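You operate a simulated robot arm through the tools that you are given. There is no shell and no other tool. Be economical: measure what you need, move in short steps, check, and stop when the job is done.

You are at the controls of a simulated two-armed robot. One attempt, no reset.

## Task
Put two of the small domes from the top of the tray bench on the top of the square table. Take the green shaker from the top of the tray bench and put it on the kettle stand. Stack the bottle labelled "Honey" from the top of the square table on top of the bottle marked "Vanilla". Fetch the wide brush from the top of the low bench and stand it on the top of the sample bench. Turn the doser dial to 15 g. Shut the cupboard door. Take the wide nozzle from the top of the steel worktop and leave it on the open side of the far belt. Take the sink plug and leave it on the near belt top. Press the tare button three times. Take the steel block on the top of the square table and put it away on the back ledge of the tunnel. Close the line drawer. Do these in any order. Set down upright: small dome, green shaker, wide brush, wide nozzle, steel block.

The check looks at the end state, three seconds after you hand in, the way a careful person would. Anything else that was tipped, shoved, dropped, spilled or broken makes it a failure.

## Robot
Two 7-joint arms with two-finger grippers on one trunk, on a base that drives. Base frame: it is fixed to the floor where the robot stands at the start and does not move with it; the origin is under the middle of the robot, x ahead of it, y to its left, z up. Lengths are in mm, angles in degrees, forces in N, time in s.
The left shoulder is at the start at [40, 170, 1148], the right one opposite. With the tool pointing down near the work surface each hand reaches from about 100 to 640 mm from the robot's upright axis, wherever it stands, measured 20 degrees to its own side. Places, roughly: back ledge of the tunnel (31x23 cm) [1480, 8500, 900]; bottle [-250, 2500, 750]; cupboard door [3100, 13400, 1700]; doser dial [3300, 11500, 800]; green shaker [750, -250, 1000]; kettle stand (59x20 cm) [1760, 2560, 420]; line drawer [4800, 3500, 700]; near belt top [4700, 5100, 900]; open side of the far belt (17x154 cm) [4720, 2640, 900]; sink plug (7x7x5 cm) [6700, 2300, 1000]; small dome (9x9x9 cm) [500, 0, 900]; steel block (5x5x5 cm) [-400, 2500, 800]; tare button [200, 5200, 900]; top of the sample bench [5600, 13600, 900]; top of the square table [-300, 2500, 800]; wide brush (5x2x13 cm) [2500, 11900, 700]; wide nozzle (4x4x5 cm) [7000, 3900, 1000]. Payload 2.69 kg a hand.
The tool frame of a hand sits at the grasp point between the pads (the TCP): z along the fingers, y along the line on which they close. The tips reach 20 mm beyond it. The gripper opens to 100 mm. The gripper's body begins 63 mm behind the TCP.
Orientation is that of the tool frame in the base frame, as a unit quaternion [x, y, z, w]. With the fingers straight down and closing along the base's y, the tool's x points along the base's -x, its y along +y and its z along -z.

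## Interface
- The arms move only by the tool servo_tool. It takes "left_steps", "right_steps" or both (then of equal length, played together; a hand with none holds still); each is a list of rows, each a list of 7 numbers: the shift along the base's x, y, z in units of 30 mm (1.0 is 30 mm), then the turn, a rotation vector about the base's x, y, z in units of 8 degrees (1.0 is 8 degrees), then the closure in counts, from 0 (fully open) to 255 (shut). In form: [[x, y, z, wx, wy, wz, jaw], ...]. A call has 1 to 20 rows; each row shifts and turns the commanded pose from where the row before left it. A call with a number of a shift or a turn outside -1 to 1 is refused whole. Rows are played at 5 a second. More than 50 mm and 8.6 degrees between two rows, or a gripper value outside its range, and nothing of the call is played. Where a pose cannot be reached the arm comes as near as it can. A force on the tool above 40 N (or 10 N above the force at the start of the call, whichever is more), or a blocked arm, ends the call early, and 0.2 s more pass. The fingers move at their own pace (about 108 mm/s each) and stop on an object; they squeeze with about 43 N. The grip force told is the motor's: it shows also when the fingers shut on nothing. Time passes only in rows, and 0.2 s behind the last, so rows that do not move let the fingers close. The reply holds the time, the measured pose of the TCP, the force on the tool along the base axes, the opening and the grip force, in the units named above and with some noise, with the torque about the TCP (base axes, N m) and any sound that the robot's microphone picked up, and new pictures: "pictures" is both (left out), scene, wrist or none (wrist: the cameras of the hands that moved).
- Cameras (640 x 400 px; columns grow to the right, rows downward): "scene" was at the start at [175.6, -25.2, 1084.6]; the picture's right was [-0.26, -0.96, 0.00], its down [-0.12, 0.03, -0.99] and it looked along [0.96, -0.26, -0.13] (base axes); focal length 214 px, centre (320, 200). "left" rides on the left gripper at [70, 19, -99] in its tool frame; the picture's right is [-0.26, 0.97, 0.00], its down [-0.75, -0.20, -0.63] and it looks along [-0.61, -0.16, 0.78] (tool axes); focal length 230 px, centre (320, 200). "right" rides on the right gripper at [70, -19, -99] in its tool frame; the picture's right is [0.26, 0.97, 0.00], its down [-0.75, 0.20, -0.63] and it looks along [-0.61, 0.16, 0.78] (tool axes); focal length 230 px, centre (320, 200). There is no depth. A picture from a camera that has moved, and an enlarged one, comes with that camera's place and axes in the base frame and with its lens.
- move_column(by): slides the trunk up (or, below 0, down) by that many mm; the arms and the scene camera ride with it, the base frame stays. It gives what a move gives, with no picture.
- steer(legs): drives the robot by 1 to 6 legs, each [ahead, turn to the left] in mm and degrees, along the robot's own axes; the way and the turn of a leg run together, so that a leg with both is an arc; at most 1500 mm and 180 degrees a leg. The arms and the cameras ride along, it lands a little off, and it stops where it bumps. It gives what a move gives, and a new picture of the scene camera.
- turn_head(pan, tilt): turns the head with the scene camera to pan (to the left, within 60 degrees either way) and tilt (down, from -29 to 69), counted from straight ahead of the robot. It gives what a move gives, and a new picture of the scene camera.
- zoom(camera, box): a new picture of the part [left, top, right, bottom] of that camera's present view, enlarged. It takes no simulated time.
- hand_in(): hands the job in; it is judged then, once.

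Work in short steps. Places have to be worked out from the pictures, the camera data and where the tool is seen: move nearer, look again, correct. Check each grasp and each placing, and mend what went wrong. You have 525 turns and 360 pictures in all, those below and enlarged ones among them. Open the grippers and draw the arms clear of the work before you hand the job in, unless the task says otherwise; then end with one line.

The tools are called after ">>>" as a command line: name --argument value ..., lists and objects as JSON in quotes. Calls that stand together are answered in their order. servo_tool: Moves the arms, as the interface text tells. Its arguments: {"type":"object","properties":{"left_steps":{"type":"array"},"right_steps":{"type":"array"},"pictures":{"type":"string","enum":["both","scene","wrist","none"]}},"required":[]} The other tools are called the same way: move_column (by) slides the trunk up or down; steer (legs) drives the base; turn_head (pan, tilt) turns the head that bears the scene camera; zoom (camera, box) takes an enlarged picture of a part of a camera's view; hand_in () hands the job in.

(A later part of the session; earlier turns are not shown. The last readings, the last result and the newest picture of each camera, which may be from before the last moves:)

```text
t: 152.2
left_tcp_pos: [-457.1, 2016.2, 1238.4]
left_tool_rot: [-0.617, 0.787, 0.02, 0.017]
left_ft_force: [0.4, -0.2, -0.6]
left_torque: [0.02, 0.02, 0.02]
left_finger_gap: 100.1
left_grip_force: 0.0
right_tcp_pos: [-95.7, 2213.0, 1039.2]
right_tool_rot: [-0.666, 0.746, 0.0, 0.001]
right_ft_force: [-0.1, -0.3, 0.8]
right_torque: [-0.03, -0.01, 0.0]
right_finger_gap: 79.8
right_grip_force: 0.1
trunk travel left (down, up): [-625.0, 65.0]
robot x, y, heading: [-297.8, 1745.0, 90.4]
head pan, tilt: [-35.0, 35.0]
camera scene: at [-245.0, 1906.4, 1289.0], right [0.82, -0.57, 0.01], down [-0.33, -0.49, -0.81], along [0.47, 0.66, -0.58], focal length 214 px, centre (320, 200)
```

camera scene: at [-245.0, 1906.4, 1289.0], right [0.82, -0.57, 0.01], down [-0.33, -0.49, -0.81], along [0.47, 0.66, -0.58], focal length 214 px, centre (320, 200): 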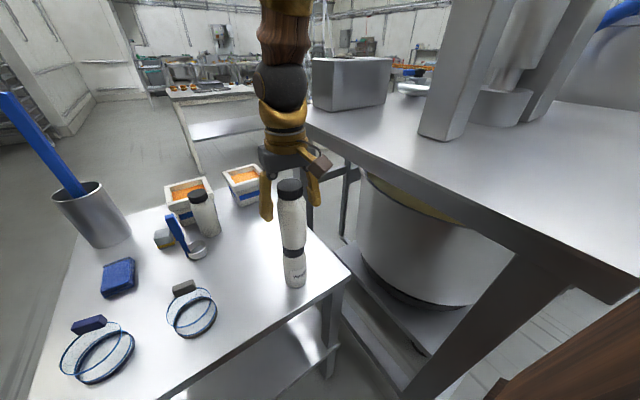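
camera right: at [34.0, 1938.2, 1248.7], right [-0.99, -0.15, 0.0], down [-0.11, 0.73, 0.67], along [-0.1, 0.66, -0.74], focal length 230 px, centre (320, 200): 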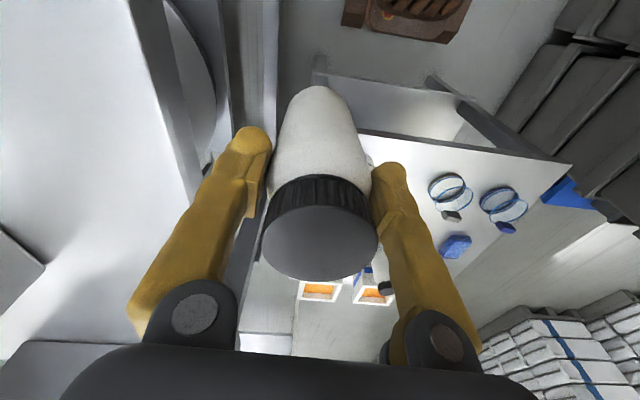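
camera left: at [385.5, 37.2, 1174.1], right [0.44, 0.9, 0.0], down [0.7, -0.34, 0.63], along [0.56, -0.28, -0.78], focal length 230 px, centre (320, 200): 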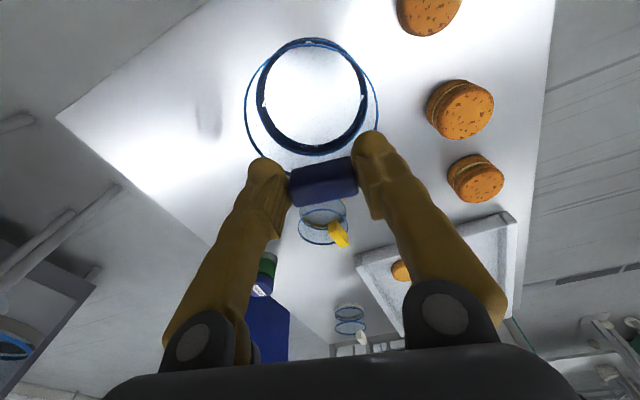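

Honey stands on Vanilla. Rise well clear, then turn left 30° and go forward to reach the steel block.

>>> servo_tool --right_steps '[[0, 0, 0.5, 0, 0, 0, 51], [0, 0, 0.8, 0, 0, 0, 51], [0, 0, 0.9, 0, 0, 0, 51], [0, 0, 0.9, 0, 0, 0, 51], [0, 0, 0.9, 0, 0, 0, 51], [0, 0, 0, 0, 0, 0, 51]]' --pictures "none"

>>> steer --legs '[[0, 30], [100, 0], [60, 0]]'

```text
t: 153.6
left_tcp_pos: [-455.5, 2016.8, 1239.0]
left_tool_rot: [-0.617, 0.786, 0.02, 0.016]
left_ft_force: [-0.1, -0.2, 0.5]
left_torque: [-0.03, -0.02, -0.01]
left_finger_gap: 99.8
left_grip_force: 0.0
right_tcp_pos: [-95.6, 2214.0, 1158.2]
right_tool_rot: [-0.667, 0.745, 0.0, 0.0]
right_ft_force: [0.9, 0.1, 1.1]
right_torque: [-0.01, 0.02, 0.01]
right_finger_gap: 80.0
right_grip_force: 0.1
trunk travel left (down, up): [-625.0, 65.0]
robot x, y, heading: [-293.1, 1739.4, 90.5]
head pan, tilt: [-35.0, 35.0]
```

```text
t: 154.4
left_tcp_pos: [-444.0, 2015.3, 1251.8]
left_tool_rot: [-0.631, 0.773, 0.028, 0.06]
left_ft_force: [-0.2, -0.3, -0.2]
left_torque: [0.02, -0.04, -0.04]
left_finger_gap: 100.0
left_grip_force: 0.1
right_tcp_pos: [-111.5, 2182.5, 1176.8]
right_tool_rot: [-0.678, 0.735, 0.012, 0.012]
right_ft_force: [-1.3, 0.2, 0.3]
right_torque: [0.04, -0.02, 0.01]
right_finger_gap: 80.1
right_grip_force: 0.1
trunk travel left (down, up): [-625.0, 65.0]
robot x, y, heading: [-291.3, 1742.8, 92.2]
head pan, tilt: [-35.0, 35.0]
stopped in leg 1: the robot was blocked; the commanded pose is now the measured one
camera scene: at [-251.6, 1906.9, 1289.2], right [0.84, -0.54, 0.01], down [-0.31, -0.5, -0.81], along [0.44, 0.68, -0.58], focal length 214 px, centre (320, 200)
```

scene: 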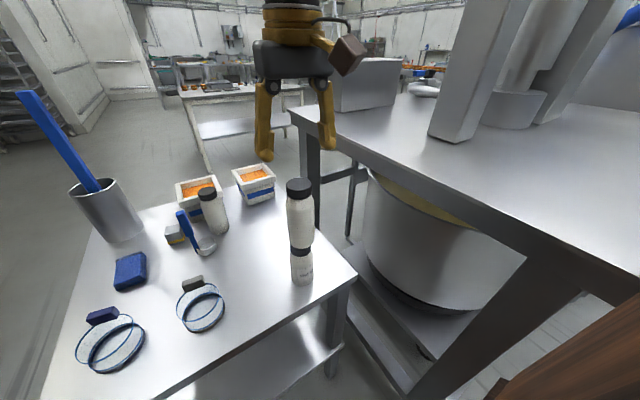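

Turning was blocked — the left elbow vs the tall crates, probably. I extend the left arm forward (above the domes) to pull the elbow in.

>>> servo_tool --left_steps '[[0, 0.6, -0.3, 0, -0.2, 0, 0], [0.1, 0.7, -0.4, -0.2, -0.2, 0, 0], [0.1, 0.7, -0.4, 0, 0, 0, 0], [0.1, 0.7, -0.4, 0, 0, 0, 0], [0.1, 0.7, -0.4, 0, 0, 0, 0], [0.1, 0.7, -0.4, 0, 0, 0, 0], [0.1, 0.7, -0.4, 0, 0, 0, 0], [0.1, 0.7, -0.4, 0, 0, 0, 0], [0, 0, 0, 0, 0, 0, 0]]' --pictures "none"

>>> steer --legs '[[0, 28]]'

```text
t: 156.4
left_tcp_pos: [-432.1, 2161.7, 1162.1]
left_tool_rot: [-0.631, 0.773, 0.009, 0.062]
left_ft_force: [0.2, 0.4, -0.4]
left_torque: [-0.02, 0.0, 0.01]
left_finger_gap: 100.0
left_grip_force: 0.0
right_tcp_pos: [-110.5, 2182.8, 1174.4]
right_tool_rot: [-0.679, 0.734, 0.011, 0.011]
right_ft_force: [0.5, -0.5, -0.2]
right_torque: [-0.02, -0.04, -0.01]
right_finger_gap: 79.9
right_grip_force: 0.0
trunk travel left (down, up): [-625.0, 65.0]
robot x, y, heading: [-293.6, 1744.0, 92.2]
head pan, tilt: [-35.0, 35.0]
```

```text
t: 158.2
left_tcp_pos: [-612.9, 2047.6, 1161.8]
left_tool_rot: [0.798, -0.6, -0.023, -0.059]
left_ft_force: [-0.4, -0.3, 0.2]
left_torque: [0.01, -0.04, -0.01]
left_finger_gap: 100.0
left_grip_force: 0.2
right_tcp_pos: [-335.6, 2217.9, 1175.1]
right_tool_rot: [0.835, -0.55, -0.014, -0.008]
right_ft_force: [-0.3, 0.1, -0.2]
right_torque: [-0.01, 0.0, -0.01]
right_finger_gap: 80.3
right_grip_force: 0.1
trunk travel left (down, up): [-625.0, 65.0]
robot x, y, heading: [-289.2, 1743.3, 119.9]
head pan, tilt: [-35.0, 35.0]
camera scene: at [-330.6, 1910.6, 1289.0], right [1.0, -0.09, 0.01], down [-0.04, -0.58, -0.81], along [0.08, 0.81, -0.58], focal length 214 px, centre (320, 200)
```

scene: 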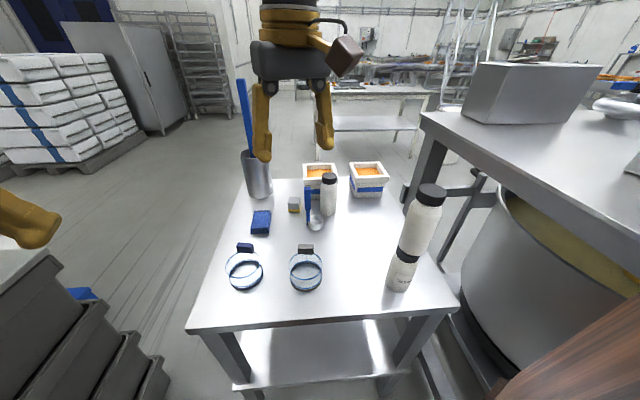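

>>> steer --legs '[[100, 0], [60, 0]]'

>>> servo_tool --right_steps '[[0, 0, 0, 0, 0, 0, 0], [0.4, 0.8, -0.3, 0, 0, 0, 0], [0.4, 0.8, -0.3, 0, 0, 0, 0], [0.4, 0.8, -0.3, 0, 0, 0, 0], [0.2, 0.8, -0.3, 0, 0, 0, 0], [0, 0.6, -0.3, 0, 0, 0, 0], [0, 0, 0, 0, 0, 0, 0], [0, 0, 0, 0, 0, 0, 0]]' --pictures "wrist"

```text
t: 159.9
left_tcp_pos: [-678.5, 2163.3, 1172.9]
left_tool_rot: [0.798, -0.599, -0.034, -0.063]
left_ft_force: [0.9, -1.9, 0.4]
left_torque: [0.13, 0.08, 0.01]
left_finger_gap: 99.9
left_grip_force: 0.1
right_tcp_pos: [-403.0, 2332.1, 1186.6]
right_tool_rot: [0.835, -0.55, -0.027, -0.014]
right_ft_force: [0.6, -0.5, 0.1]
right_torque: [0.13, 0.1, 0.0]
right_finger_gap: 80.2
right_grip_force: 0.1
trunk travel left (down, up): [-625.0, 65.0]
robot x, y, heading: [-371.4, 1883.6, 119.9]
head pan, tilt: [-35.0, 35.0]
camera scene: at [-404.4, 2038.8, 1290.7], right [1.0, -0.09, 0.0], down [-0.05, -0.58, -0.82], along [0.07, 0.81, -0.58], focal length 214 px, centre (320, 200)
```

scene: 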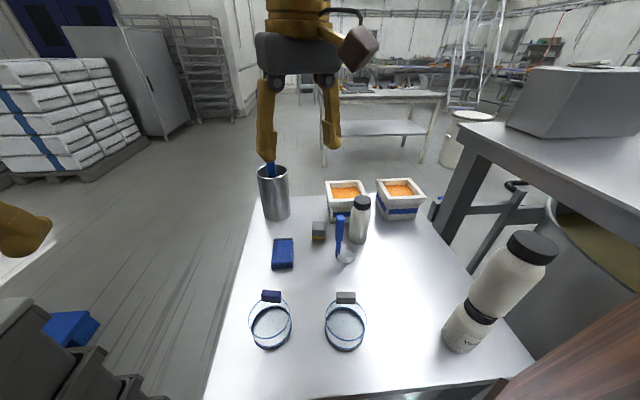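

```text
t: 161.7
left_tcp_pos: [-671.3, 2150.9, 1177.8]
left_tool_rot: [0.797, -0.599, -0.041, -0.064]
left_ft_force: [0.5, -0.5, -0.7]
left_torque: [0.1, 0.12, 0.02]
left_finger_gap: 100.2
left_grip_force: 0.0
right_tcp_pos: [-352.3, 2433.8, 1147.3]
right_tool_rot: [0.835, -0.549, -0.032, -0.017]
right_ft_force: [-0.4, -1.4, 0.3]
right_torque: [0.1, 0.08, -0.01]
right_finger_gap: 100.0
right_grip_force: 0.1
trunk travel left (down, up): [-625.0, 65.0]
robot x, y, heading: [-372.2, 1885.7, 119.9]
head pan, tilt: [-35.0, 35.0]
camera right: at [-303.9, 2370.5, 1242.2], right [-0.79, -0.62, -0.01], down [-0.46, 0.57, 0.68], along [-0.42, 0.54, -0.73], focal length 230 px, centre (320, 200)
```

right: 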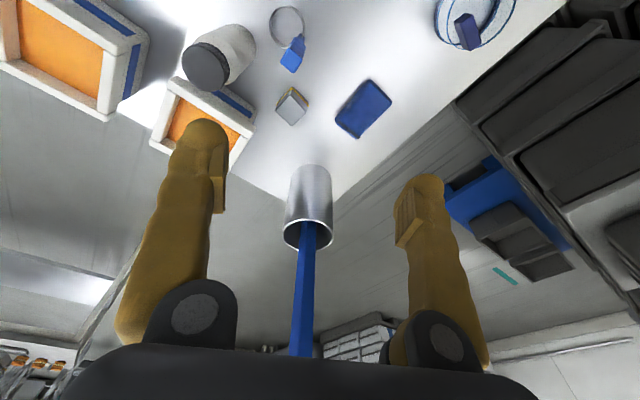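

The block is at about (-358,2528). A tall pole stands beyond at about (-490,2640) – I'll stay clear. Move over the block with yaw aligned, to z≈960.

>>> servo_tool --right_steps '[[-0.1, 0.7, -0.4, -0.25, -0.13, -0.7, 51], [-0.1, 0.7, -0.8, -0.2, -0.12, -0.7, 51], [0, 0.8, -0.8, 0, 0, -0.7, 51], [0, 0.8, -0.8, 0, 0, -0.8, 51], [0, 0, -0.9, 0, 0, 0, 51], [0, 0, -0.9, 0, 0, 0, 51], [0, 0, -0.9, 0, 0, 0, 51], [0, 0, 0, 0, 0, 0, 51], [0, 0, 0, 0, 0, 0, 51]]' --pictures "wrist"

```text
t: 162.9
left_tcp_pos: [-664.5, 2135.8, 1181.7]
left_tool_rot: [0.797, -0.598, -0.047, -0.066]
left_ft_force: [-0.1, -0.5, -0.5]
left_torque: [0.06, 0.06, 0.01]
left_finger_gap: 100.1
left_grip_force: 0.1
right_tcp_pos: [-353.8, 2516.2, 1047.7]
right_tool_rot: [0.708, -0.706, -0.005, -0.004]
right_ft_force: [1.3, -1.1, 0.5]
right_torque: [0.11, 0.04, 0.0]
right_finger_gap: 79.9
right_grip_force: 0.0
trunk travel left (down, up): [-625.0, 65.0]
robot x, y, heading: [-368.7, 1887.1, 120.1]
head pan, tilt: [-35.0, 35.0]
stopped in row 6 (right hand): the arm was blocked; the commanded pose is now the measured one
camera right: at [-334.6, 2444.9, 1146.1], right [-0.97, -0.26, 0.0], down [-0.2, 0.74, 0.64], along [-0.16, 0.62, -0.77], focal length 230 px, centre (320, 200)
```

right: 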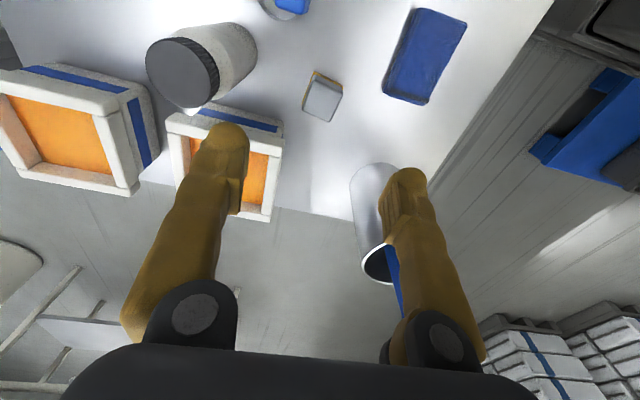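

Blocked flag again, likely body sway after driving. I idle a second to see whether things settle.

>>> servo_tool --right_steps '[[0, 0, 0, 0, 0, 0, 51], [0, 0, 0, 0, 0, 0, 51], [0, 0, 0, 0, 0, 0, 51], [0, 0, 0, 0, 0, 0, 51], [0, 0, 0, 0, 0, 0, 51], [0, 0, 0, 0, 0, 0, 51], [0, 0, 0, 0, 0, 0, 51]]' --pictures "none"

```text
t: 164.5
left_tcp_pos: [-667.1, 2141.6, 1181.2]
left_tool_rot: [0.797, -0.599, -0.045, -0.065]
left_ft_force: [-0.8, -0.8, -0.5]
left_torque: [0.05, 0.0, -0.03]
left_finger_gap: 100.1
left_grip_force: 0.0
right_tcp_pos: [-357.2, 2518.0, 1043.7]
right_tool_rot: [0.708, -0.706, -0.003, -0.003]
right_ft_force: [0.2, -1.1, -0.1]
right_torque: [0.02, -0.02, 0.01]
right_finger_gap: 80.0
right_grip_force: 0.1
trunk travel left (down, up): [-625.0, 65.0]
robot x, y, heading: [-374.7, 1884.2, 120.0]
head pan, tilt: [-35.0, 35.0]
```

Settled. Zoom to see the block's orientation and surroundings.

>>> zoom --camera "right" --box '[250, 40, 410, 160]'

```text
3.33 times, centred on (330, 100) of right
camera zoom: at [-336.7, 2448.0, 1143.3], right [-0.97, -0.26, 0.0], down [-0.2, 0.75, 0.63], along [-0.16, 0.61, -0.77], focal length 767 px, centre (287, 533)
```

zoom: 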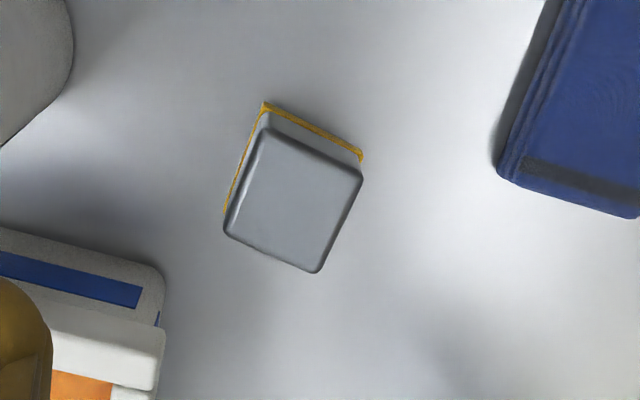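

Block: ~40 mm side, centre (-360,2531), rotated ~-7.5°. Align and descend to ~870 first.

>>> servo_tool --right_steps '[[-0.1, 0.43, 0, 0, 0, -0.94, 51], [0, 0, -0.7, 0, 0, 0, 51], [0, 0, -0.7, 0, 0, 0, 51], [0, 0, -0.7, 0, 0, 0, 51], [0, 0, -0.7, 0, 0, 0, 51], [0, 0, -0.7, 0, 0, 0, 51], [0, 0, -0.7, 0, 0, 0, 51], [0, 0, -0.7, 0, 0, 0, 51], [0, 0, -0.7, 0, 0, 0, 51], [0, 0, 0, 0, 0, 0, 51], [0, 0, 0, 0, 0, 0, 51]]' --pictures "wrist"

```text
t: 165.1
left_tcp_pos: [-655.4, 2122.0, 1188.1]
left_tool_rot: [0.797, -0.598, -0.055, -0.07]
left_ft_force: [0.3, -0.6, 0.0]
left_torque: [0.12, 0.01, 0.02]
left_finger_gap: 100.1
left_grip_force: 0.0
right_tcp_pos: [-350.8, 2517.8, 1047.9]
right_tool_rot: [-0.66, 0.752, 0.012, 0.004]
right_ft_force: [1.0, -0.7, 0.2]
right_torque: [0.07, 0.05, 0.0]
right_finger_gap: 80.1
right_grip_force: 0.1
trunk travel left (down, up): [-625.0, 65.0]
robot x, y, heading: [-370.4, 1885.1, 120.1]
head pan, tilt: [-35.0, 35.0]
stopped in row 2 (right hand): the arm was blocked; the commanded pose is now the measured one
camera right: at [-339.7, 2443.3, 1145.7], right [-0.99, -0.13, 0.01], down [-0.1, 0.75, 0.65], along [-0.09, 0.64, -0.76], focal length 230 px, centre (320, 200)
```

right: 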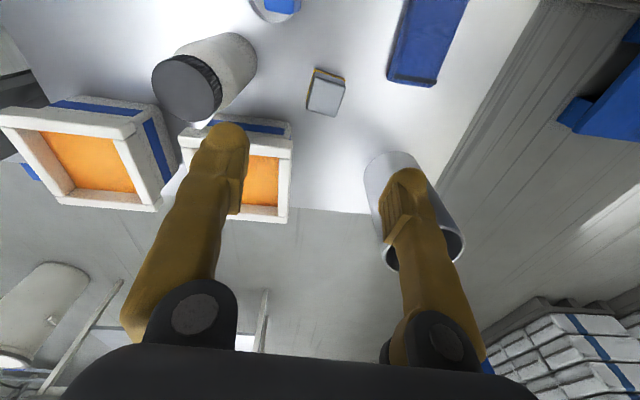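

The trunk is too high for going this low; I lower the trunk 110 mm, which lowers the hand too, then re-align.

>>> move_column --by -110

>>> servo_tool --right_steps '[[0, 0, 0, 0, 0, 0, 51], [-0.1, 0.15, 0, 0, 0, 0, 51], [-0.1, 0.15, 0, 0, 0, 0, 51], [-0.1, 0.15, 0, 0, 0, 0, 51], [0, 0, 0, 0, 0, 0, 51], [0, 0, 0, 0, 0, 0, 51]]' --pictures "wrist"

```text
t: 166.5
left_tcp_pos: [-658.7, 2123.8, 1076.5]
left_tool_rot: [0.797, -0.598, -0.053, -0.069]
left_ft_force: [-0.1, -0.4, 0.7]
left_torque: [-0.02, -0.01, 0.0]
left_finger_gap: 100.1
left_grip_force: 0.0
right_tcp_pos: [-352.4, 2518.1, 934.5]
right_tool_rot: [-0.661, 0.751, 0.01, 0.004]
right_ft_force: [0.2, -0.1, 0.7]
right_torque: [0.04, -0.02, 0.01]
right_finger_gap: 80.2
right_grip_force: 0.0
trunk travel left (down, up): [-515.0, 175.0]
robot x, y, heading: [-373.9, 1888.8, 119.9]
head pan, tilt: [-35.0, 35.0]
```

```text
t: 167.9
left_tcp_pos: [-658.1, 2124.4, 1075.7]
left_tool_rot: [0.797, -0.598, -0.054, -0.069]
left_ft_force: [-0.3, 0.0, -0.7]
left_torque: [0.0, -0.03, 0.0]
left_finger_gap: 100.1
left_grip_force: 0.1
right_tcp_pos: [-362.6, 2532.7, 934.8]
right_tool_rot: [-0.661, 0.751, 0.009, 0.004]
right_ft_force: [0.8, -0.5, 0.3]
right_torque: [-0.01, -0.01, -0.01]
right_finger_gap: 79.9
right_grip_force: 0.0
trunk travel left (down, up): [-515.0, 175.0]
robot x, y, heading: [-370.2, 1880.8, 120.2]
head pan, tilt: [-35.0, 35.0]
camera right: at [-350.6, 2458.9, 1033.0], right [-0.99, -0.13, 0.0], down [-0.1, 0.76, 0.65], along [-0.09, 0.64, -0.76], focal length 230 px, centre (320, 200)
```

right: 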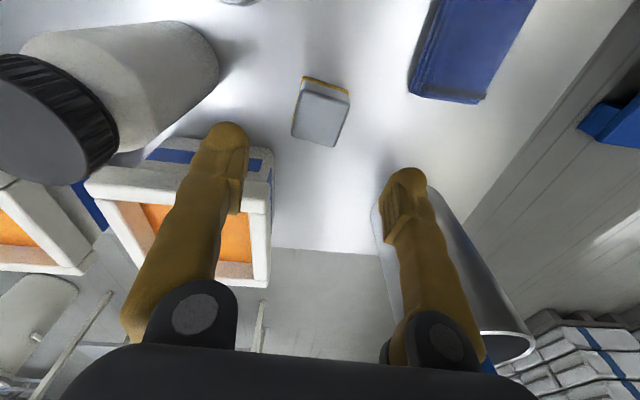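

Aligned. Shift 8 mm toward me for basket clearance and descend to ~824, then close.

>>> servo_tool --right_steps '[[0.05, -0.27, -0.3, -0.13, 0, 0, 51], [0, 0, -0.7, 0, 0, 0, 51], [0, 0, -0.7, 0, 0, 0, 51], [0, 0, -0.7, 0, 0, 0, 51], [0, 0, -0.7, 0, 0, 0, 51], [0, 0, -0.5, 0, 0, 0, 51], [0, 0, 0, 0, 0, 0, 51], [0, 0, 0, 0, 0, 0, 255], [0, 0, 0, 0, 0, 0, 255], [0, 0, 0, 0, 0, 0, 255]]' --pictures "wrist"

```text
t: 168.9
left_tcp_pos: [-649.6, 2106.1, 1083.1]
left_tool_rot: [0.795, -0.599, -0.063, -0.072]
left_ft_force: [0.7, 0.2, -0.6]
left_torque: [0.04, 0.04, 0.02]
left_finger_gap: 99.9
left_grip_force: 0.1
right_tcp_pos: [-355.1, 2513.3, 869.8]
right_tool_rot: [-0.661, 0.751, 0.013, 0.0]
right_ft_force: [0.0, -0.7, 0.2]
right_torque: [0.08, 0.03, 0.01]
right_finger_gap: 79.9
right_grip_force: 0.1
trunk travel left (down, up): [-515.0, 175.0]
robot x, y, heading: [-368.5, 1886.6, 120.3]
head pan, tilt: [-35.0, 35.0]
stopped in row 5 (right hand): the arm was blocked; the commanded pose is now the measured one
camera right: at [-342.2, 2440.1, 968.8], right [-0.99, -0.13, 0.01], down [-0.09, 0.76, 0.65], along [-0.1, 0.64, -0.76], focal length 230 px, centre (320, 200)
```

right: 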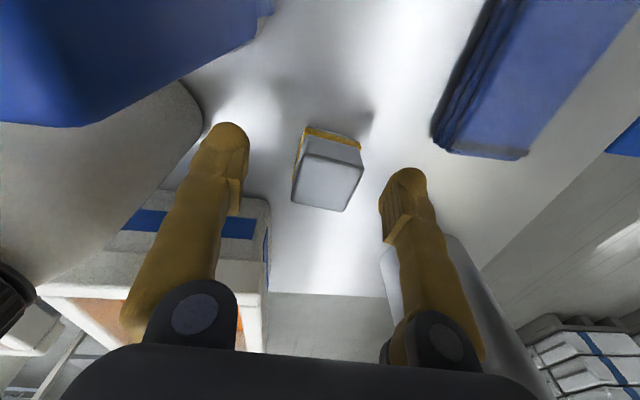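

Blocked again; I must check whether the arm's elbow touches the bottle stack.

>>> turn_head --pan -50 --tilt 35

```text
t: 169.7
left_tcp_pos: [-652.0, 2110.2, 1081.8]
left_tool_rot: [0.796, -0.598, -0.062, -0.072]
left_ft_force: [-0.5, 0.0, -0.4]
left_torque: [-0.02, 0.04, -0.04]
left_finger_gap: 99.8
left_grip_force: 0.1
right_tcp_pos: [-355.8, 2516.5, 867.3]
right_tool_rot: [-0.661, 0.751, 0.01, 0.0]
right_ft_force: [0.7, 0.1, -0.1]
right_torque: [0.03, -0.01, 0.0]
right_finger_gap: 80.0
right_grip_force: 0.0
trunk travel left (down, up): [-515.0, 175.0]
robot x, y, heading: [-372.7, 1884.9, 120.1]
head pan, tilt: [-50.0, 35.0]
camera scene: at [-387.8, 2043.8, 1179.2], right [0.94, -0.34, 0.01], down [-0.19, -0.55, -0.81], along [0.28, 0.76, -0.58], focal length 214 px, centre (320, 200)
```

scene: 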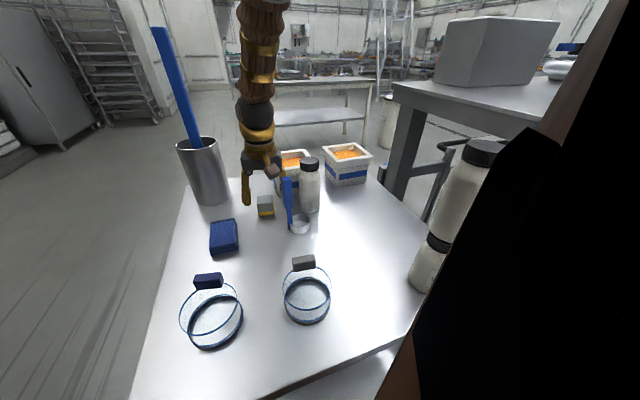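

Stack is fine. The camera housing on the gripper comes down onto the scoop's handle, I believe. I rise and yaw -90° so the camera sits on the free cloth side.

>>> servo_tool --right_steps '[[0, 0, 0.5, 0, 0, 0, 51], [0, 0, 0.7, 0, 0, 0, 51], [0, 0, 0.7, 0, 0, 0, 51], [0, 0, 0.7, 0, 0, 0, 51], [0, 0, 0.5, 0, 0, -0.7, 51], [0, 0, 0, 0, 0, -0.8, 51], [0, 0, 0, 0, 0, -0.8, 51], [0, 0, 0, 0, 0, -0.8, 51], [0, 0, 0, 0, 0, -0.8, 51], [0, 0, 0, 0, 0, -0.8, 51], [0, 0, 0, 0, 0, -0.8, 51], [0, 0, 0, 0, 0, -0.8, 51], [0, 0, 0, 0, 0, -0.8, 51], [0, 0, 0, 0, 0, -0.8, 51], [0, 0, 0, 0, 0, -0.8, 51], [0, 0, 0, 0, 0, -0.8, 51], [0, 0, 0, 0, 0, -0.8, 51], [0, 0, 0, 0, 0, -0.8, 51], [0, 0, 0, 0, 0, 0, 51]]' --pictures "wrist"

```text
t: 173.7
left_tcp_pos: [-650.4, 2111.5, 1082.4]
left_tool_rot: [0.796, -0.598, -0.06, -0.07]
left_ft_force: [-0.2, 0.7, 0.7]
left_torque: [0.04, 0.0, -0.01]
left_finger_gap: 99.8
left_grip_force: 0.0
right_tcp_pos: [-354.2, 2515.7, 960.1]
right_tool_rot: [0.053, 0.999, 0.007, 0.009]
right_ft_force: [-0.4, 0.4, -0.5]
right_torque: [-0.03, 0.04, -0.03]
right_finger_gap: 80.0
right_grip_force: 0.1
trunk travel left (down, up): [-515.0, 175.0]
robot x, y, heading: [-368.6, 1885.2, 120.2]
head pan, tilt: [-50.0, 35.0]
camera right: at [-427.3, 2502.0, 1058.8], right [-0.15, 0.99, 0.01], down [0.76, 0.11, 0.65], along [0.64, 0.11, -0.76], focal length 230 px, centre (320, 200)
```

right: 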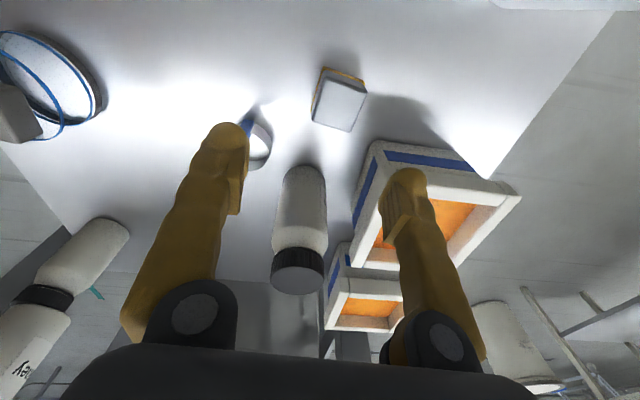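

Basket begins at x≈-310, so this orientation is clear. Move to (-363,2532) and descend slowly to ~826.

>>> servo_tool --right_steps '[[-0.15, 0.28, 0, 0, 0, 0, 51], [-0.15, 0.27, 0, 0, 0, 0, 51], [0, 0, -0.4, 0, 0, 0, 51], [0, 0, -0.5, 0, 0, 0, 51], [0, 0, -0.5, 0, 0, 0, 51], [0, 0, -0.5, 0, 0, 0, 51], [0, 0, -0.5, 0, 0, 0, 51], [0, 0, -0.5, 0, 0, 0, 51], [0, 0, -0.5, 0, 0, 0, 51], [0, 0, -0.5, 0, 0, 0, 51], [0, 0, 0, 0, 0, 0, 51]]' --pictures "wrist"

```text
t: 175.4
left_tcp_pos: [-641.5, 2091.2, 1088.4]
left_tool_rot: [0.795, -0.598, -0.071, -0.075]
left_ft_force: [0.4, -0.7, -0.8]
left_torque: [0.08, 0.04, 0.0]
left_finger_gap: 99.9
left_grip_force: 0.0
right_tcp_pos: [-358.1, 2518.3, 896.0]
right_tool_rot: [0.052, 0.999, 0.017, 0.005]
right_ft_force: [0.3, -1.6, -1.1]
right_torque: [0.08, 0.0, -0.01]
right_finger_gap: 80.1
right_grip_force: 0.0
trunk travel left (down, up): [-515.0, 175.0]
robot x, y, heading: [-368.1, 1878.3, 120.2]
head pan, tilt: [-50.0, 35.0]
stopped in row 8 (right hand): the arm was blocked; the commanded pose is now the measured one
camera right: at [-429.6, 2504.3, 995.1], right [-0.16, 0.99, 0.03], down [0.76, 0.1, 0.64], along [0.63, 0.12, -0.77], focal length 230 px, centre (320, 200)
```

right: 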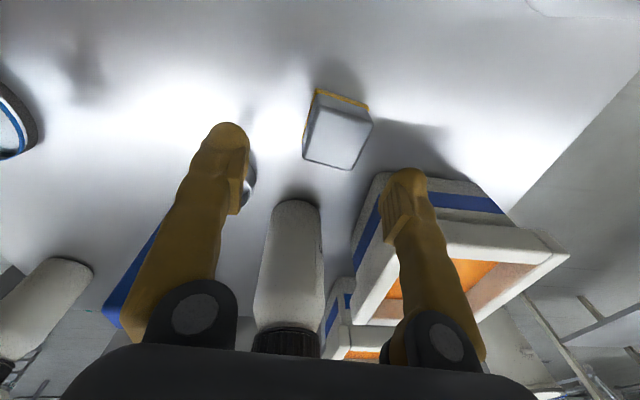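

This is simply the arm's stretch limit as it goes low relative to the shoulder. I raise the hand, lower the trunk 140, and then approach again.

>>> servo_tool --right_steps '[[0, 0, 0.6, 0, 0, 0, 51], [0, 0, 0.8, 0, 0, 0, 51], [0, 0, 0.8, 0, 0, 0, 51], [0, 0, 0.8, 0, 0, 0, 51], [0, 0, 0.8, 0, 0, 0, 51], [0, 0, 0.8, 0, 0, 0, 51], [0, 0, 0, 0, 0, 0, 51], [0, 0, 0, 0, 0, 0, 51]]' --pictures "none"

>>> move_column --by -140

>>> servo_tool --right_steps '[[-0.1, 0.25, 0, -0.2, -0.1, 0, 51], [-0.1, 0.25, 0, 0, 0, 0, 51], [0, 0, 0, 0, 0, 0, 51], [0, 0, 0, 0, 0, 0, 51]]' --pictures "wrist"

```text
t: 177.2
left_tcp_pos: [-642.8, 2093.4, 1086.5]
left_tool_rot: [0.796, -0.598, -0.068, -0.074]
left_ft_force: [-0.6, -0.6, 0.5]
left_torque: [0.02, 0.0, -0.05]
left_finger_gap: 99.7
left_grip_force: 0.0
right_tcp_pos: [-357.9, 2520.2, 1032.6]
right_tool_rot: [0.053, 0.998, 0.014, 0.005]
right_ft_force: [0.0, -0.2, -0.4]
right_torque: [-0.01, 0.01, 0.02]
right_finger_gap: 79.9
right_grip_force: 0.0
trunk travel left (down, up): [-515.0, 175.0]
robot x, y, heading: [-366.2, 1883.6, 120.3]
head pan, tilt: [-50.0, 35.0]
```

```text
t: 178.9
left_tcp_pos: [-642.3, 2095.0, 947.0]
left_tool_rot: [0.795, -0.598, -0.069, -0.074]
left_ft_force: [-0.3, 0.1, 0.1]
left_torque: [0.02, -0.02, -0.04]
left_finger_gap: 99.9
left_grip_force: 0.1
right_tcp_pos: [-358.8, 2521.0, 892.8]
right_tool_rot: [0.052, 0.999, 0.015, 0.006]
right_ft_force: [-0.9, -0.4, 0.2]
right_torque: [0.02, 0.03, -0.01]
right_finger_gap: 80.3
right_grip_force: 0.0
trunk travel left (down, up): [-375.0, 315.0]
robot x, y, heading: [-372.6, 1880.2, 120.1]
head pan, tilt: [-50.0, 35.0]
```

```text
t: 179.9
left_tcp_pos: [-643.0, 2094.6, 947.3]
left_tool_rot: [0.796, -0.597, -0.068, -0.074]
left_ft_force: [0.5, 0.8, 0.9]
left_torque: [-0.04, 0.03, 0.01]
left_finger_gap: 100.1
left_grip_force: 0.1
right_tcp_pos: [-364.1, 2536.9, 892.2]
right_tool_rot: [0.053, 0.999, 0.0, 0.013]
right_ft_force: [-0.9, -0.3, 0.6]
right_torque: [-0.01, 0.01, 0.0]
right_finger_gap: 80.1
right_grip_force: 0.0
trunk travel left (down, up): [-375.0, 315.0]
robot x, y, heading: [-373.1, 1883.7, 120.0]
head pan, tilt: [-50.0, 35.0]
camera right: at [-436.7, 2525.2, 990.2], right [-0.16, 0.99, 0.0], down [0.75, 0.12, 0.65], along [0.64, 0.1, -0.76], focal length 230 px, centre (320, 200)
```

right: 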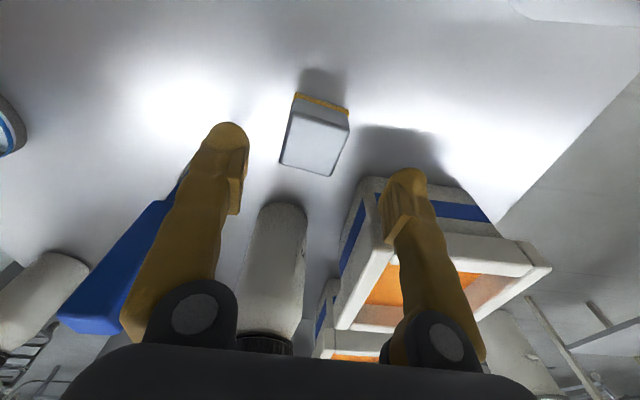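

Aligned (block (-365,2533)). Descend slowly and close.

>>> servo_tool --right_steps '[[0, -0.13, -0.3, 0, 0, 0, 51], [0, 0, -0.4, 0, 0, 0, 51], [0, 0, -0.4, 0, 0, 0, 51], [0, 0, -0.4, 0, 0, 0, 51], [0, 0, -0.4, 0, 0, 0, 51], [0, 0, -0.3, 0, 0, 0, 51], [0, 0, 0, 0, 0, 0, 51], [0, 0, 0, 0, 0, 0, 255], [0, 0, 0, 0, 0, 0, 255], [0, 0, 0, 0, 0, 0, 255]]' --pictures "none"

```text
t: 182.1
left_tcp_pos: [-642.3, 2094.4, 945.6]
left_tool_rot: [0.796, -0.597, -0.069, -0.074]
left_ft_force: [0.4, -0.2, -0.6]
left_torque: [0.0, 0.01, -0.02]
left_finger_gap: 100.0
left_grip_force: 0.1
right_tcp_pos: [-364.8, 2533.1, 826.3]
right_tool_rot: [0.053, 0.999, 0.0, 0.014]
right_ft_force: [-0.9, -0.8, 0.6]
right_torque: [0.01, 0.05, -0.05]
right_finger_gap: 41.1
right_grip_force: 43.1
trunk travel left (down, up): [-375.0, 315.0]
robot x, y, heading: [-371.1, 1880.5, 120.3]
head pan, tilt: [-50.0, 35.0]
```

Gripped (41 mm). Lift straight up.

>>> servo_tool --right_steps '[[0, 0, 0.4, 0, 0, 0, 255], [0, 0, 0.7, 0, 0, 0, 255], [0, 0, 0.8, 0, 0, 0, 255], [0, 0, 0.8, 0, 0, 0, 255], [0, 0, 0.8, 0, 0, 0, 255], [0, 0, 0.8, 0, 0, 0, 255], [0, -0.5, 0.5, 0, 0, 0, 255], [0, -0.5, 0, 0, 0, 0, 255], [0, 0, 0, 0, 0, 0, 255]]' --pictures "wrist"

```text
t: 184.1
left_tcp_pos: [-642.2, 2096.2, 946.8]
left_tool_rot: [0.796, -0.598, -0.068, -0.074]
left_ft_force: [0.6, -0.2, -0.6]
left_torque: [0.01, -0.04, 0.01]
left_finger_gap: 100.2
left_grip_force: 0.0
right_tcp_pos: [-364.3, 2502.9, 970.6]
right_tool_rot: [0.052, 0.999, 0.0, 0.013]
right_ft_force: [-0.4, -0.2, -4.1]
right_torque: [-0.01, 0.01, 0.03]
right_finger_gap: 40.9
right_grip_force: 43.3
trunk travel left (down, up): [-375.0, 315.0]
robot x, y, heading: [-368.8, 1884.4, 120.2]
head pan, tilt: [-50.0, 35.0]
camera right: at [-437.5, 2492.3, 1067.8], right [-0.16, 0.99, 0.0], down [0.75, 0.12, 0.65], along [0.64, 0.1, -0.76], focal length 230 px, centre (320, 200)
```

right: 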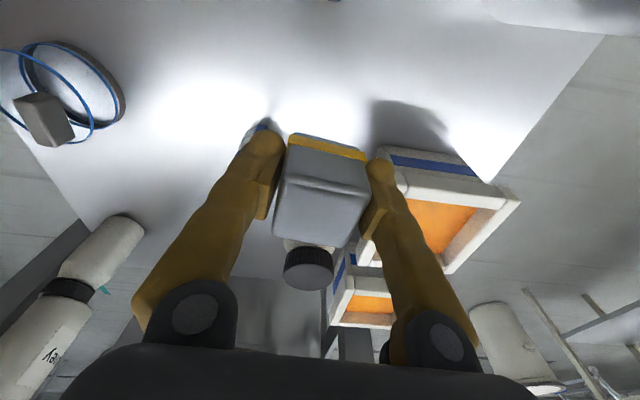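

Block held. Raise trunk 100, retract the right hand, then back out and turn to heading 90.

>>> move_column --by 100

>>> servo_tool --right_steps '[[0, -0.8, 0, 0, 0, 0, 255], [0, -0.9, 0, 0, 0, 0, 255], [0, -0.9, 0, 0, 0, 0, 255], [0, -0.9, 0, 0, 0, 0, 255], [0, -0.9, 0, 0, 0, 0, 255], [0, -0.9, 0, 0, 0, 0, 255], [0, -0.9, 0, 0, 0, 0, 255], [0, 0, 0, 0, 0, 0, 255]]' --pictures "none"

>>> turn_head --pan 0 --tilt 25

```text
t: 185.4
left_tcp_pos: [-643.1, 2094.8, 1046.1]
left_tool_rot: [0.795, -0.598, -0.068, -0.073]
left_ft_force: [0.0, 0.7, -0.2]
left_torque: [0.01, -0.01, -0.02]
left_finger_gap: 99.9
left_grip_force: 0.1
right_tcp_pos: [-363.5, 2503.1, 1069.1]
right_tool_rot: [0.053, 0.999, 0.001, 0.013]
right_ft_force: [-0.4, 0.2, -3.2]
right_torque: [-0.04, 0.0, -0.01]
right_finger_gap: 40.9
right_grip_force: 42.8
trunk travel left (down, up): [-475.0, 215.0]
robot x, y, heading: [-371.6, 1881.9, 119.8]
head pan, tilt: [-50.0, 35.0]
```

```text
t: 187.2
left_tcp_pos: [-642.2, 2095.2, 1047.5]
left_tool_rot: [0.796, -0.598, -0.067, -0.073]
left_ft_force: [0.3, -0.1, 0.0]
left_torque: [0.02, -0.02, 0.0]
left_finger_gap: 99.9
left_grip_force: 0.0
right_tcp_pos: [-364.0, 2317.9, 1069.8]
right_tool_rot: [0.052, 0.999, 0.0, 0.013]
right_ft_force: [-0.7, 0.4, -2.9]
right_torque: [-0.02, 0.03, -0.03]
right_finger_gap: 40.6
right_grip_force: 43.3
trunk travel left (down, up): [-475.0, 215.0]
robot x, y, heading: [-372.5, 1885.7, 120.2]
head pan, tilt: [-50.0, 35.0]
```

```text
t: 188.4
left_tcp_pos: [-642.9, 2095.5, 1046.5]
left_tool_rot: [0.796, -0.597, -0.069, -0.074]
left_ft_force: [-0.2, -0.1, 1.0]
left_torque: [0.0, 0.0, -0.03]
left_finger_gap: 100.2
left_grip_force: 0.1
right_tcp_pos: [-365.2, 2316.1, 1071.0]
right_tool_rot: [0.053, 0.998, 0.0, 0.014]
right_ft_force: [-0.1, -1.0, -3.3]
right_torque: [0.0, -0.02, -0.04]
right_finger_gap: 41.0
right_grip_force: 43.3
trunk travel left (down, up): [-475.0, 215.0]
robot x, y, heading: [-366.9, 1882.9, 120.0]
head pan, tilt: [0.0, 25.0]
camera scene: at [-463.3, 2039.9, 1154.4], right [0.87, 0.5, 0.0], down [0.22, -0.38, -0.9], along [-0.45, 0.78, -0.44], focal length 214 px, centre (320, 200)
```

scene: 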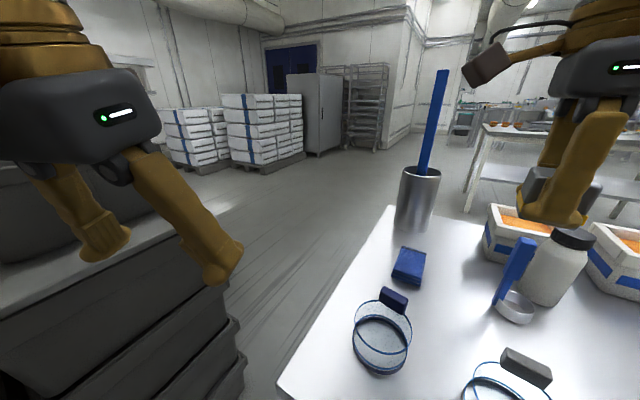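

>>> steer --legs '[[-190, 0], [0, -30], [-1350, 0]]'

```text
t: 197.9
left_tcp_pos: [-385.9, 667.0, 1046.6]
left_tool_rot: [-0.629, 0.771, 0.048, 0.088]
left_ft_force: [0.7, -0.7, 0.0]
left_torque: [-0.01, 0.01, -0.03]
left_finger_gap: 99.9
left_grip_force: 0.1
right_tcp_pos: [-34.7, 735.6, 1070.5]
right_tool_rot: [0.29, 0.957, -0.003, 0.013]
right_ft_force: [0.2, -0.3, -3.0]
right_torque: [0.0, 0.0, 0.01]
right_finger_gap: 40.8
right_grip_force: 43.0
trunk travel left (down, up): [-475.0, 215.0]
robot x, y, heading: [-241.1, 352.0, 92.1]
head pan, tilt: [0.0, 25.0]
camera scene: at [-252.3, 534.3, 1154.4], right [1.0, 0.04, 0.0], down [0.02, -0.44, -0.9], along [-0.04, 0.9, -0.44], focal length 214 px, centre (320, 200)
```

scene: 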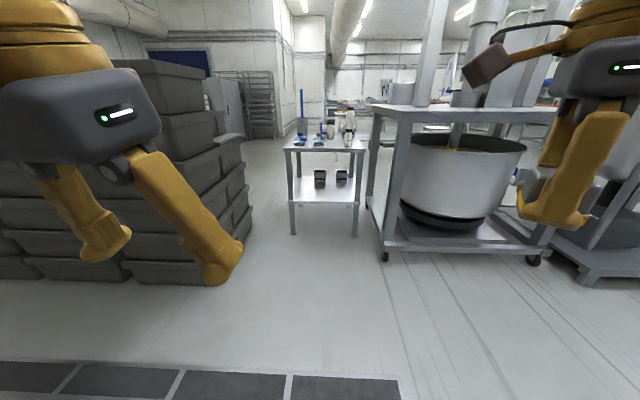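

Now turn right to face about -70° to see the area beside the bench.

>>> steer --legs '[[0, -162]]'

```text
t: 205.1
left_tcp_pos: [-10.4, 112.9, 1051.6]
left_tool_rot: [0.657, 0.746, -0.083, 0.07]
left_ft_force: [0.0, -0.1, -0.1]
left_torque: [-0.02, -0.02, -0.01]
left_finger_gap: 100.0
left_grip_force: 0.1
right_tcp_pos: [-320.7, -61.7, 1077.5]
right_tool_rot: [0.992, -0.129, -0.011, 0.007]
right_ft_force: [0.0, 0.3, -3.3]
right_torque: [0.03, -0.01, -0.01]
right_finger_gap: 40.9
right_grip_force: 43.0
trunk travel left (down, up): [-475.0, 215.0]
robot x, y, heading: [-228.3, 355.9, -68.7]
head pan, tilt: [0.0, 25.0]
camera scene: at [-165.2, 184.7, 1154.4], right [-0.93, -0.36, 0.0], down [-0.16, 0.41, -0.9], along [0.33, -0.84, -0.44], focal length 214 px, centre (320, 200)
```

scene: 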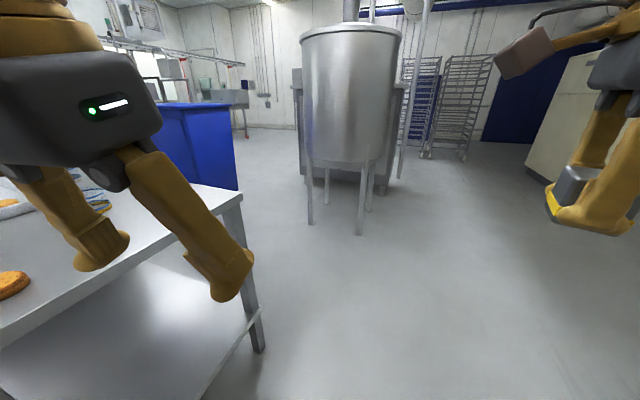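

Free lane between bench edge (y=-340) and the tank (y≈-1450). I drive around: down to y≈-745, along +x to x≈838, then face the bench (heading 90).

>>> steer --legs '[[0, -21.3], [1100, 0], [0, 90]]'

```text
t: 215.9
left_tcp_pos: [69.2, -613.7, 1058.6]
left_tool_rot: [0.091, 0.989, -0.025, 0.116]
left_ft_force: [0.1, -0.1, 1.1]
left_torque: [0.03, 0.02, -0.01]
left_finger_gap: 100.1
left_grip_force: 0.2
right_tcp_pos: [129.6, -961.4, 1081.1]
right_tool_rot: [0.877, 0.481, 0.003, 0.014]
right_ft_force: [-0.1, 0.2, -3.3]
right_torque: [0.0, -0.03, 0.03]
right_finger_gap: 41.1
right_grip_force: 43.0
trunk travel left (down, up): [-475.0, 215.0]
robot x, y, heading: [-226.1, -755.1, 3.7]
head pan, tilt: [0.0, 25.0]
camera scene: at [-43.8, -742.8, 1154.4], right [0.06, -1.0, 0.0], down [-0.44, -0.03, -0.9], along [0.9, 0.06, -0.44], focal length 214 px, centre (320, 200)
```

scene: 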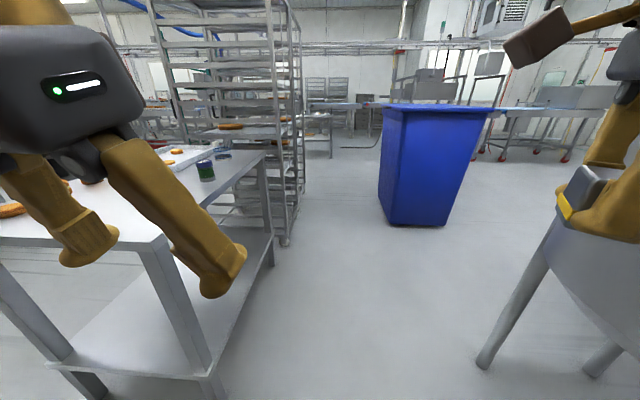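

Clear lane. Continue: straight 1060 and turn left 90.

>>> steer --legs '[[0, -3.7], [1060, 0], [0, 88]]'

```text
t: 225.6
left_tcp_pos: [718.6, -446.8, 1066.4]
left_tool_rot: [-0.606, 0.786, 0.066, 0.104]
left_ft_force: [0.1, 0.0, -0.5]
left_torque: [-0.02, -0.02, 0.0]
left_finger_gap: 99.9
left_grip_force: 0.0
right_tcp_pos: [1060.4, -431.0, 1086.7]
right_tool_rot: [0.316, 0.949, 0.02, 0.006]
right_ft_force: [0.1, -0.1, -2.6]
right_torque: [0.01, 0.0, -0.03]
right_finger_gap: 40.8
right_grip_force: 42.8
trunk travel left (down, up): [-475.0, 215.0]
robot x, y, heading: [836.2, -750.5, 89.4]
head pan, tilt: [0.0, 25.0]
camera scene: at [835.1, -568.9, 1154.4], right [1.0, -0.01, 0.0], down [-0.01, -0.44, -0.9], along [0.01, 0.9, -0.44], focal length 214 px, centre (320, 200)
```

scene: 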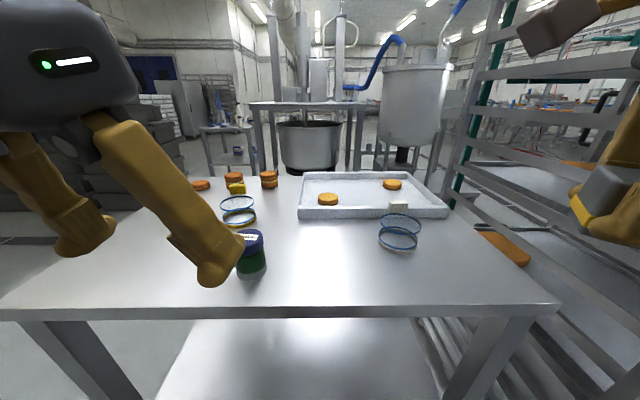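

Shaker at about (708,-256). I level the left hand and move above it.

>>> servo_tool --left_steps '[[0, 0.6, 0, -0.6, 0.2, 0, 0], [0, 0.8, 0, -0.6, 0.2, 0, 0], [0, 0.8, 0, -0.45, 0.2, 0, 0], [-0.1, 0.9, -0.4, 0, 0, 0, 0], [-0.1, 0.9, -0.4, 0, 0, 0, 0], [-0.1, 0.9, -0.4, 0, 0, 0, 0], [0, 0.9, -0.4, 0, 0, 0, 0], [0, 0, 0, 0, 0, 0, 0], [0, 0, 0, 0, 0, 0, 0]]' --pictures "wrist"

```text
t: 227.6
left_tcp_pos: [709.5, -289.0, 1020.8]
left_tool_rot: [-0.61, 0.793, 0.005, 0.005]
left_ft_force: [-0.8, 0.0, -0.3]
left_torque: [-0.04, 0.02, -0.04]
left_finger_gap: 100.1
left_grip_force: 0.1
right_tcp_pos: [1060.3, -447.7, 1091.1]
right_tool_rot: [0.315, 0.949, 0.027, 0.005]
right_ft_force: [-0.5, 0.1, -1.9]
right_torque: [0.0, -0.02, 0.02]
right_finger_gap: 40.6
right_grip_force: 42.9
trunk travel left (down, up): [-475.0, 215.0]
robot x, y, heading: [834.3, -753.6, 89.2]
head pan, tilt: [0.0, 25.0]
camera left: at [672.7, -352.4, 1119.1], right [-0.87, 0.5, 0.01], down [0.39, 0.66, 0.64], along [0.31, 0.56, -0.77], focal length 230 px, centre (320, 200)
```

left: 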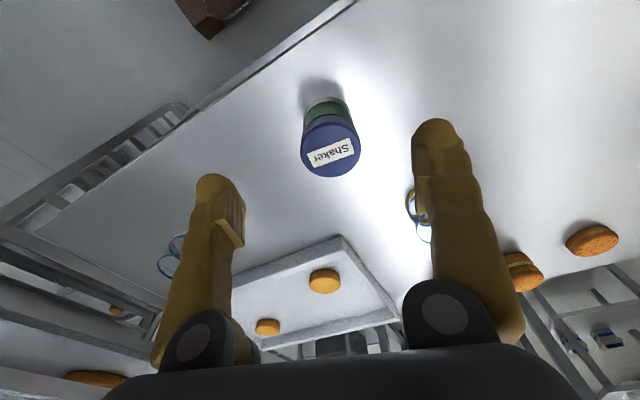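

Shaker cap at (707,-266), top ≈932. Centre and descend to ~896, then close.

>>> servo_tool --left_steps '[[-0.08, 0.4, -0.3, 0, 0, 0, 0], [0, 0.37, -0.6, 0, 0, 0, 0], [0, 0, -0.6, 0, 0, 0, 0], [0, 0, -0.6, 0, 0, 0, 0], [0, 0, 0, 0, 0, 0, 0], [0, 0, 0, 0, 0, 0, 0]]' --pictures "wrist"

```text
t: 229.0
left_tcp_pos: [706.7, -266.3, 958.9]
left_tool_rot: [-0.609, 0.793, 0.006, 0.004]
left_ft_force: [0.4, 0.7, -0.2]
left_torque: [0.02, -0.04, 0.01]
left_finger_gap: 100.0
left_grip_force: 0.1
right_tcp_pos: [1059.3, -447.5, 1091.3]
right_tool_rot: [0.314, 0.949, 0.027, 0.005]
right_ft_force: [-0.2, -0.1, -2.8]
right_torque: [-0.01, 0.0, -0.03]
right_finger_gap: 40.8
right_grip_force: 43.2
trunk travel left (down, up): [-475.0, 215.0]
robot x, y, heading: [835.3, -753.1, 88.9]
head pan, tilt: [0.0, 25.0]
camera left: at [671.1, -330.1, 1055.8], right [-0.87, 0.5, 0.01], down [0.39, 0.66, 0.64], along [0.31, 0.56, -0.77], focal length 230 px, centre (320, 200)
```

left: 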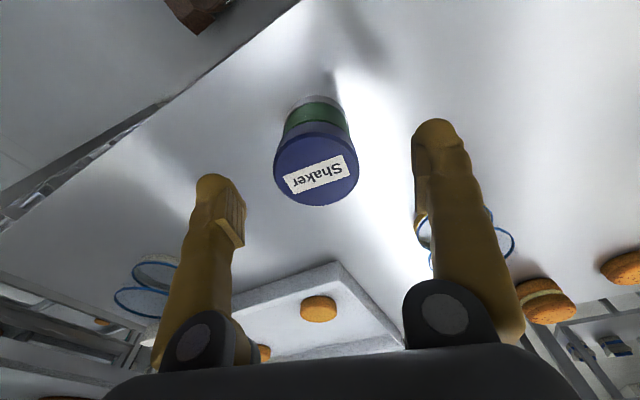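

>>> servo_tool --left_steps '[[0.05, 0.05, -0.5, 0, 0, 0, 0], [0, 0, -0.6, 0, 0, 0, 0], [0, 0, -0.6, 0, 0, 0, 0], [0, 0, -0.4, 0, 0, 0, 0], [0, 0, 0, 0, 0, 0, 0], [0, 0, 0, 0, 0, 0, 255], [0, 0, 0, 0, 0, 0, 255], [0, 0, 0, 0, 0, 0, 255]]' --pictures "scene"

```text
t: 230.8
left_tcp_pos: [709.5, -265.0, 894.6]
left_tool_rot: [-0.609, 0.793, 0.005, 0.005]
left_ft_force: [0.6, 0.4, -1.1]
left_torque: [0.01, 0.01, 0.06]
left_finger_gap: 53.8
left_grip_force: 43.4
right_tcp_pos: [1060.2, -448.1, 1091.3]
right_tool_rot: [0.315, 0.949, 0.027, 0.004]
right_ft_force: [-0.7, 0.3, -3.2]
right_torque: [0.0, 0.01, 0.01]
right_finger_gap: 40.9
right_grip_force: 43.2
trunk travel left (down, up): [-475.0, 215.0]
robot x, y, heading: [836.7, -751.0, 89.2]
head pan, tilt: [0.0, 25.0]
camera scene: at [835.2, -568.6, 1154.4], right [1.0, -0.01, 0.0], down [-0.01, -0.44, -0.9], along [0.01, 0.9, -0.44], focal length 214 px, centre (320, 200)
```

scene: 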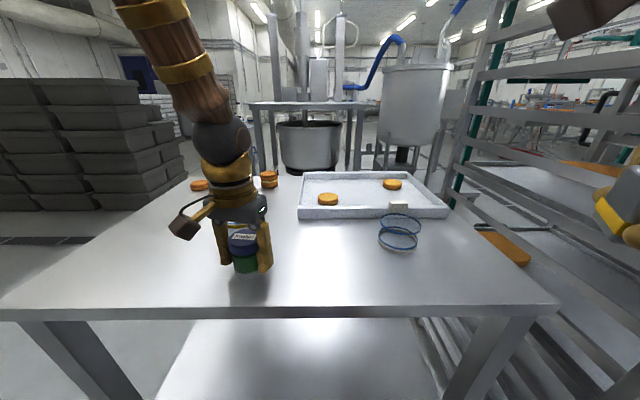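

Shaker gripped (54 mm). Lift and draw back.

>>> servo_tool --left_steps '[[0, 0, 0.5, 0, 0, 0, 255], [0, 0, 0.8, 0, 0, 0, 255], [0, 0, 0.8, 0, 0, 0, 255], [0, 0, 0.8, 0, 0, 0, 255], [0, -0.5, 0.8, 0, 0, 0, 255], [0, -0.8, 0.5, 0, 0, 0, 255], [0, -0.8, 0, 0, 0, 0, 255], [0, -0.8, 0, 0, 0, 0, 255], [0, -0.8, 0, 0, 0, 0, 255], [0, -0.8, 0, 0, 0, 0, 255], [0, 0, 0, 0, 0, 0, 255]]' --pictures "wrist"

```text
t: 233.2
left_tcp_pos: [707.1, -398.3, 1021.8]
left_tool_rot: [-0.61, 0.793, 0.006, 0.005]
left_ft_force: [-0.3, -0.5, -0.8]
left_torque: [0.01, 0.02, -0.02]
left_finger_gap: 53.8
left_grip_force: 43.0
right_tcp_pos: [1059.2, -446.8, 1091.2]
right_tool_rot: [0.315, 0.949, 0.027, 0.005]
right_ft_force: [0.5, 0.0, -1.8]
right_torque: [-0.02, 0.03, 0.03]
right_finger_gap: 40.9
right_grip_force: 42.9
trunk travel left (down, up): [-475.0, 215.0]
robot x, y, heading: [830.6, -750.4, 89.3]
head pan, tilt: [0.0, 25.0]
camera left: at [671.3, -462.1, 1119.8], right [-0.87, 0.5, 0.01], down [0.39, 0.66, 0.64], along [0.31, 0.56, -0.77], focal length 230 px, centre (320, 200)
```

left: 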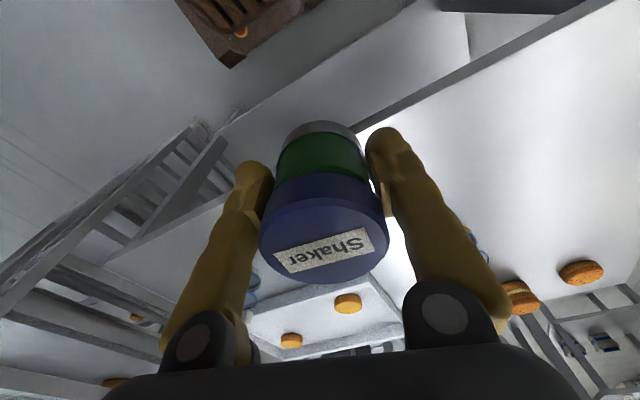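

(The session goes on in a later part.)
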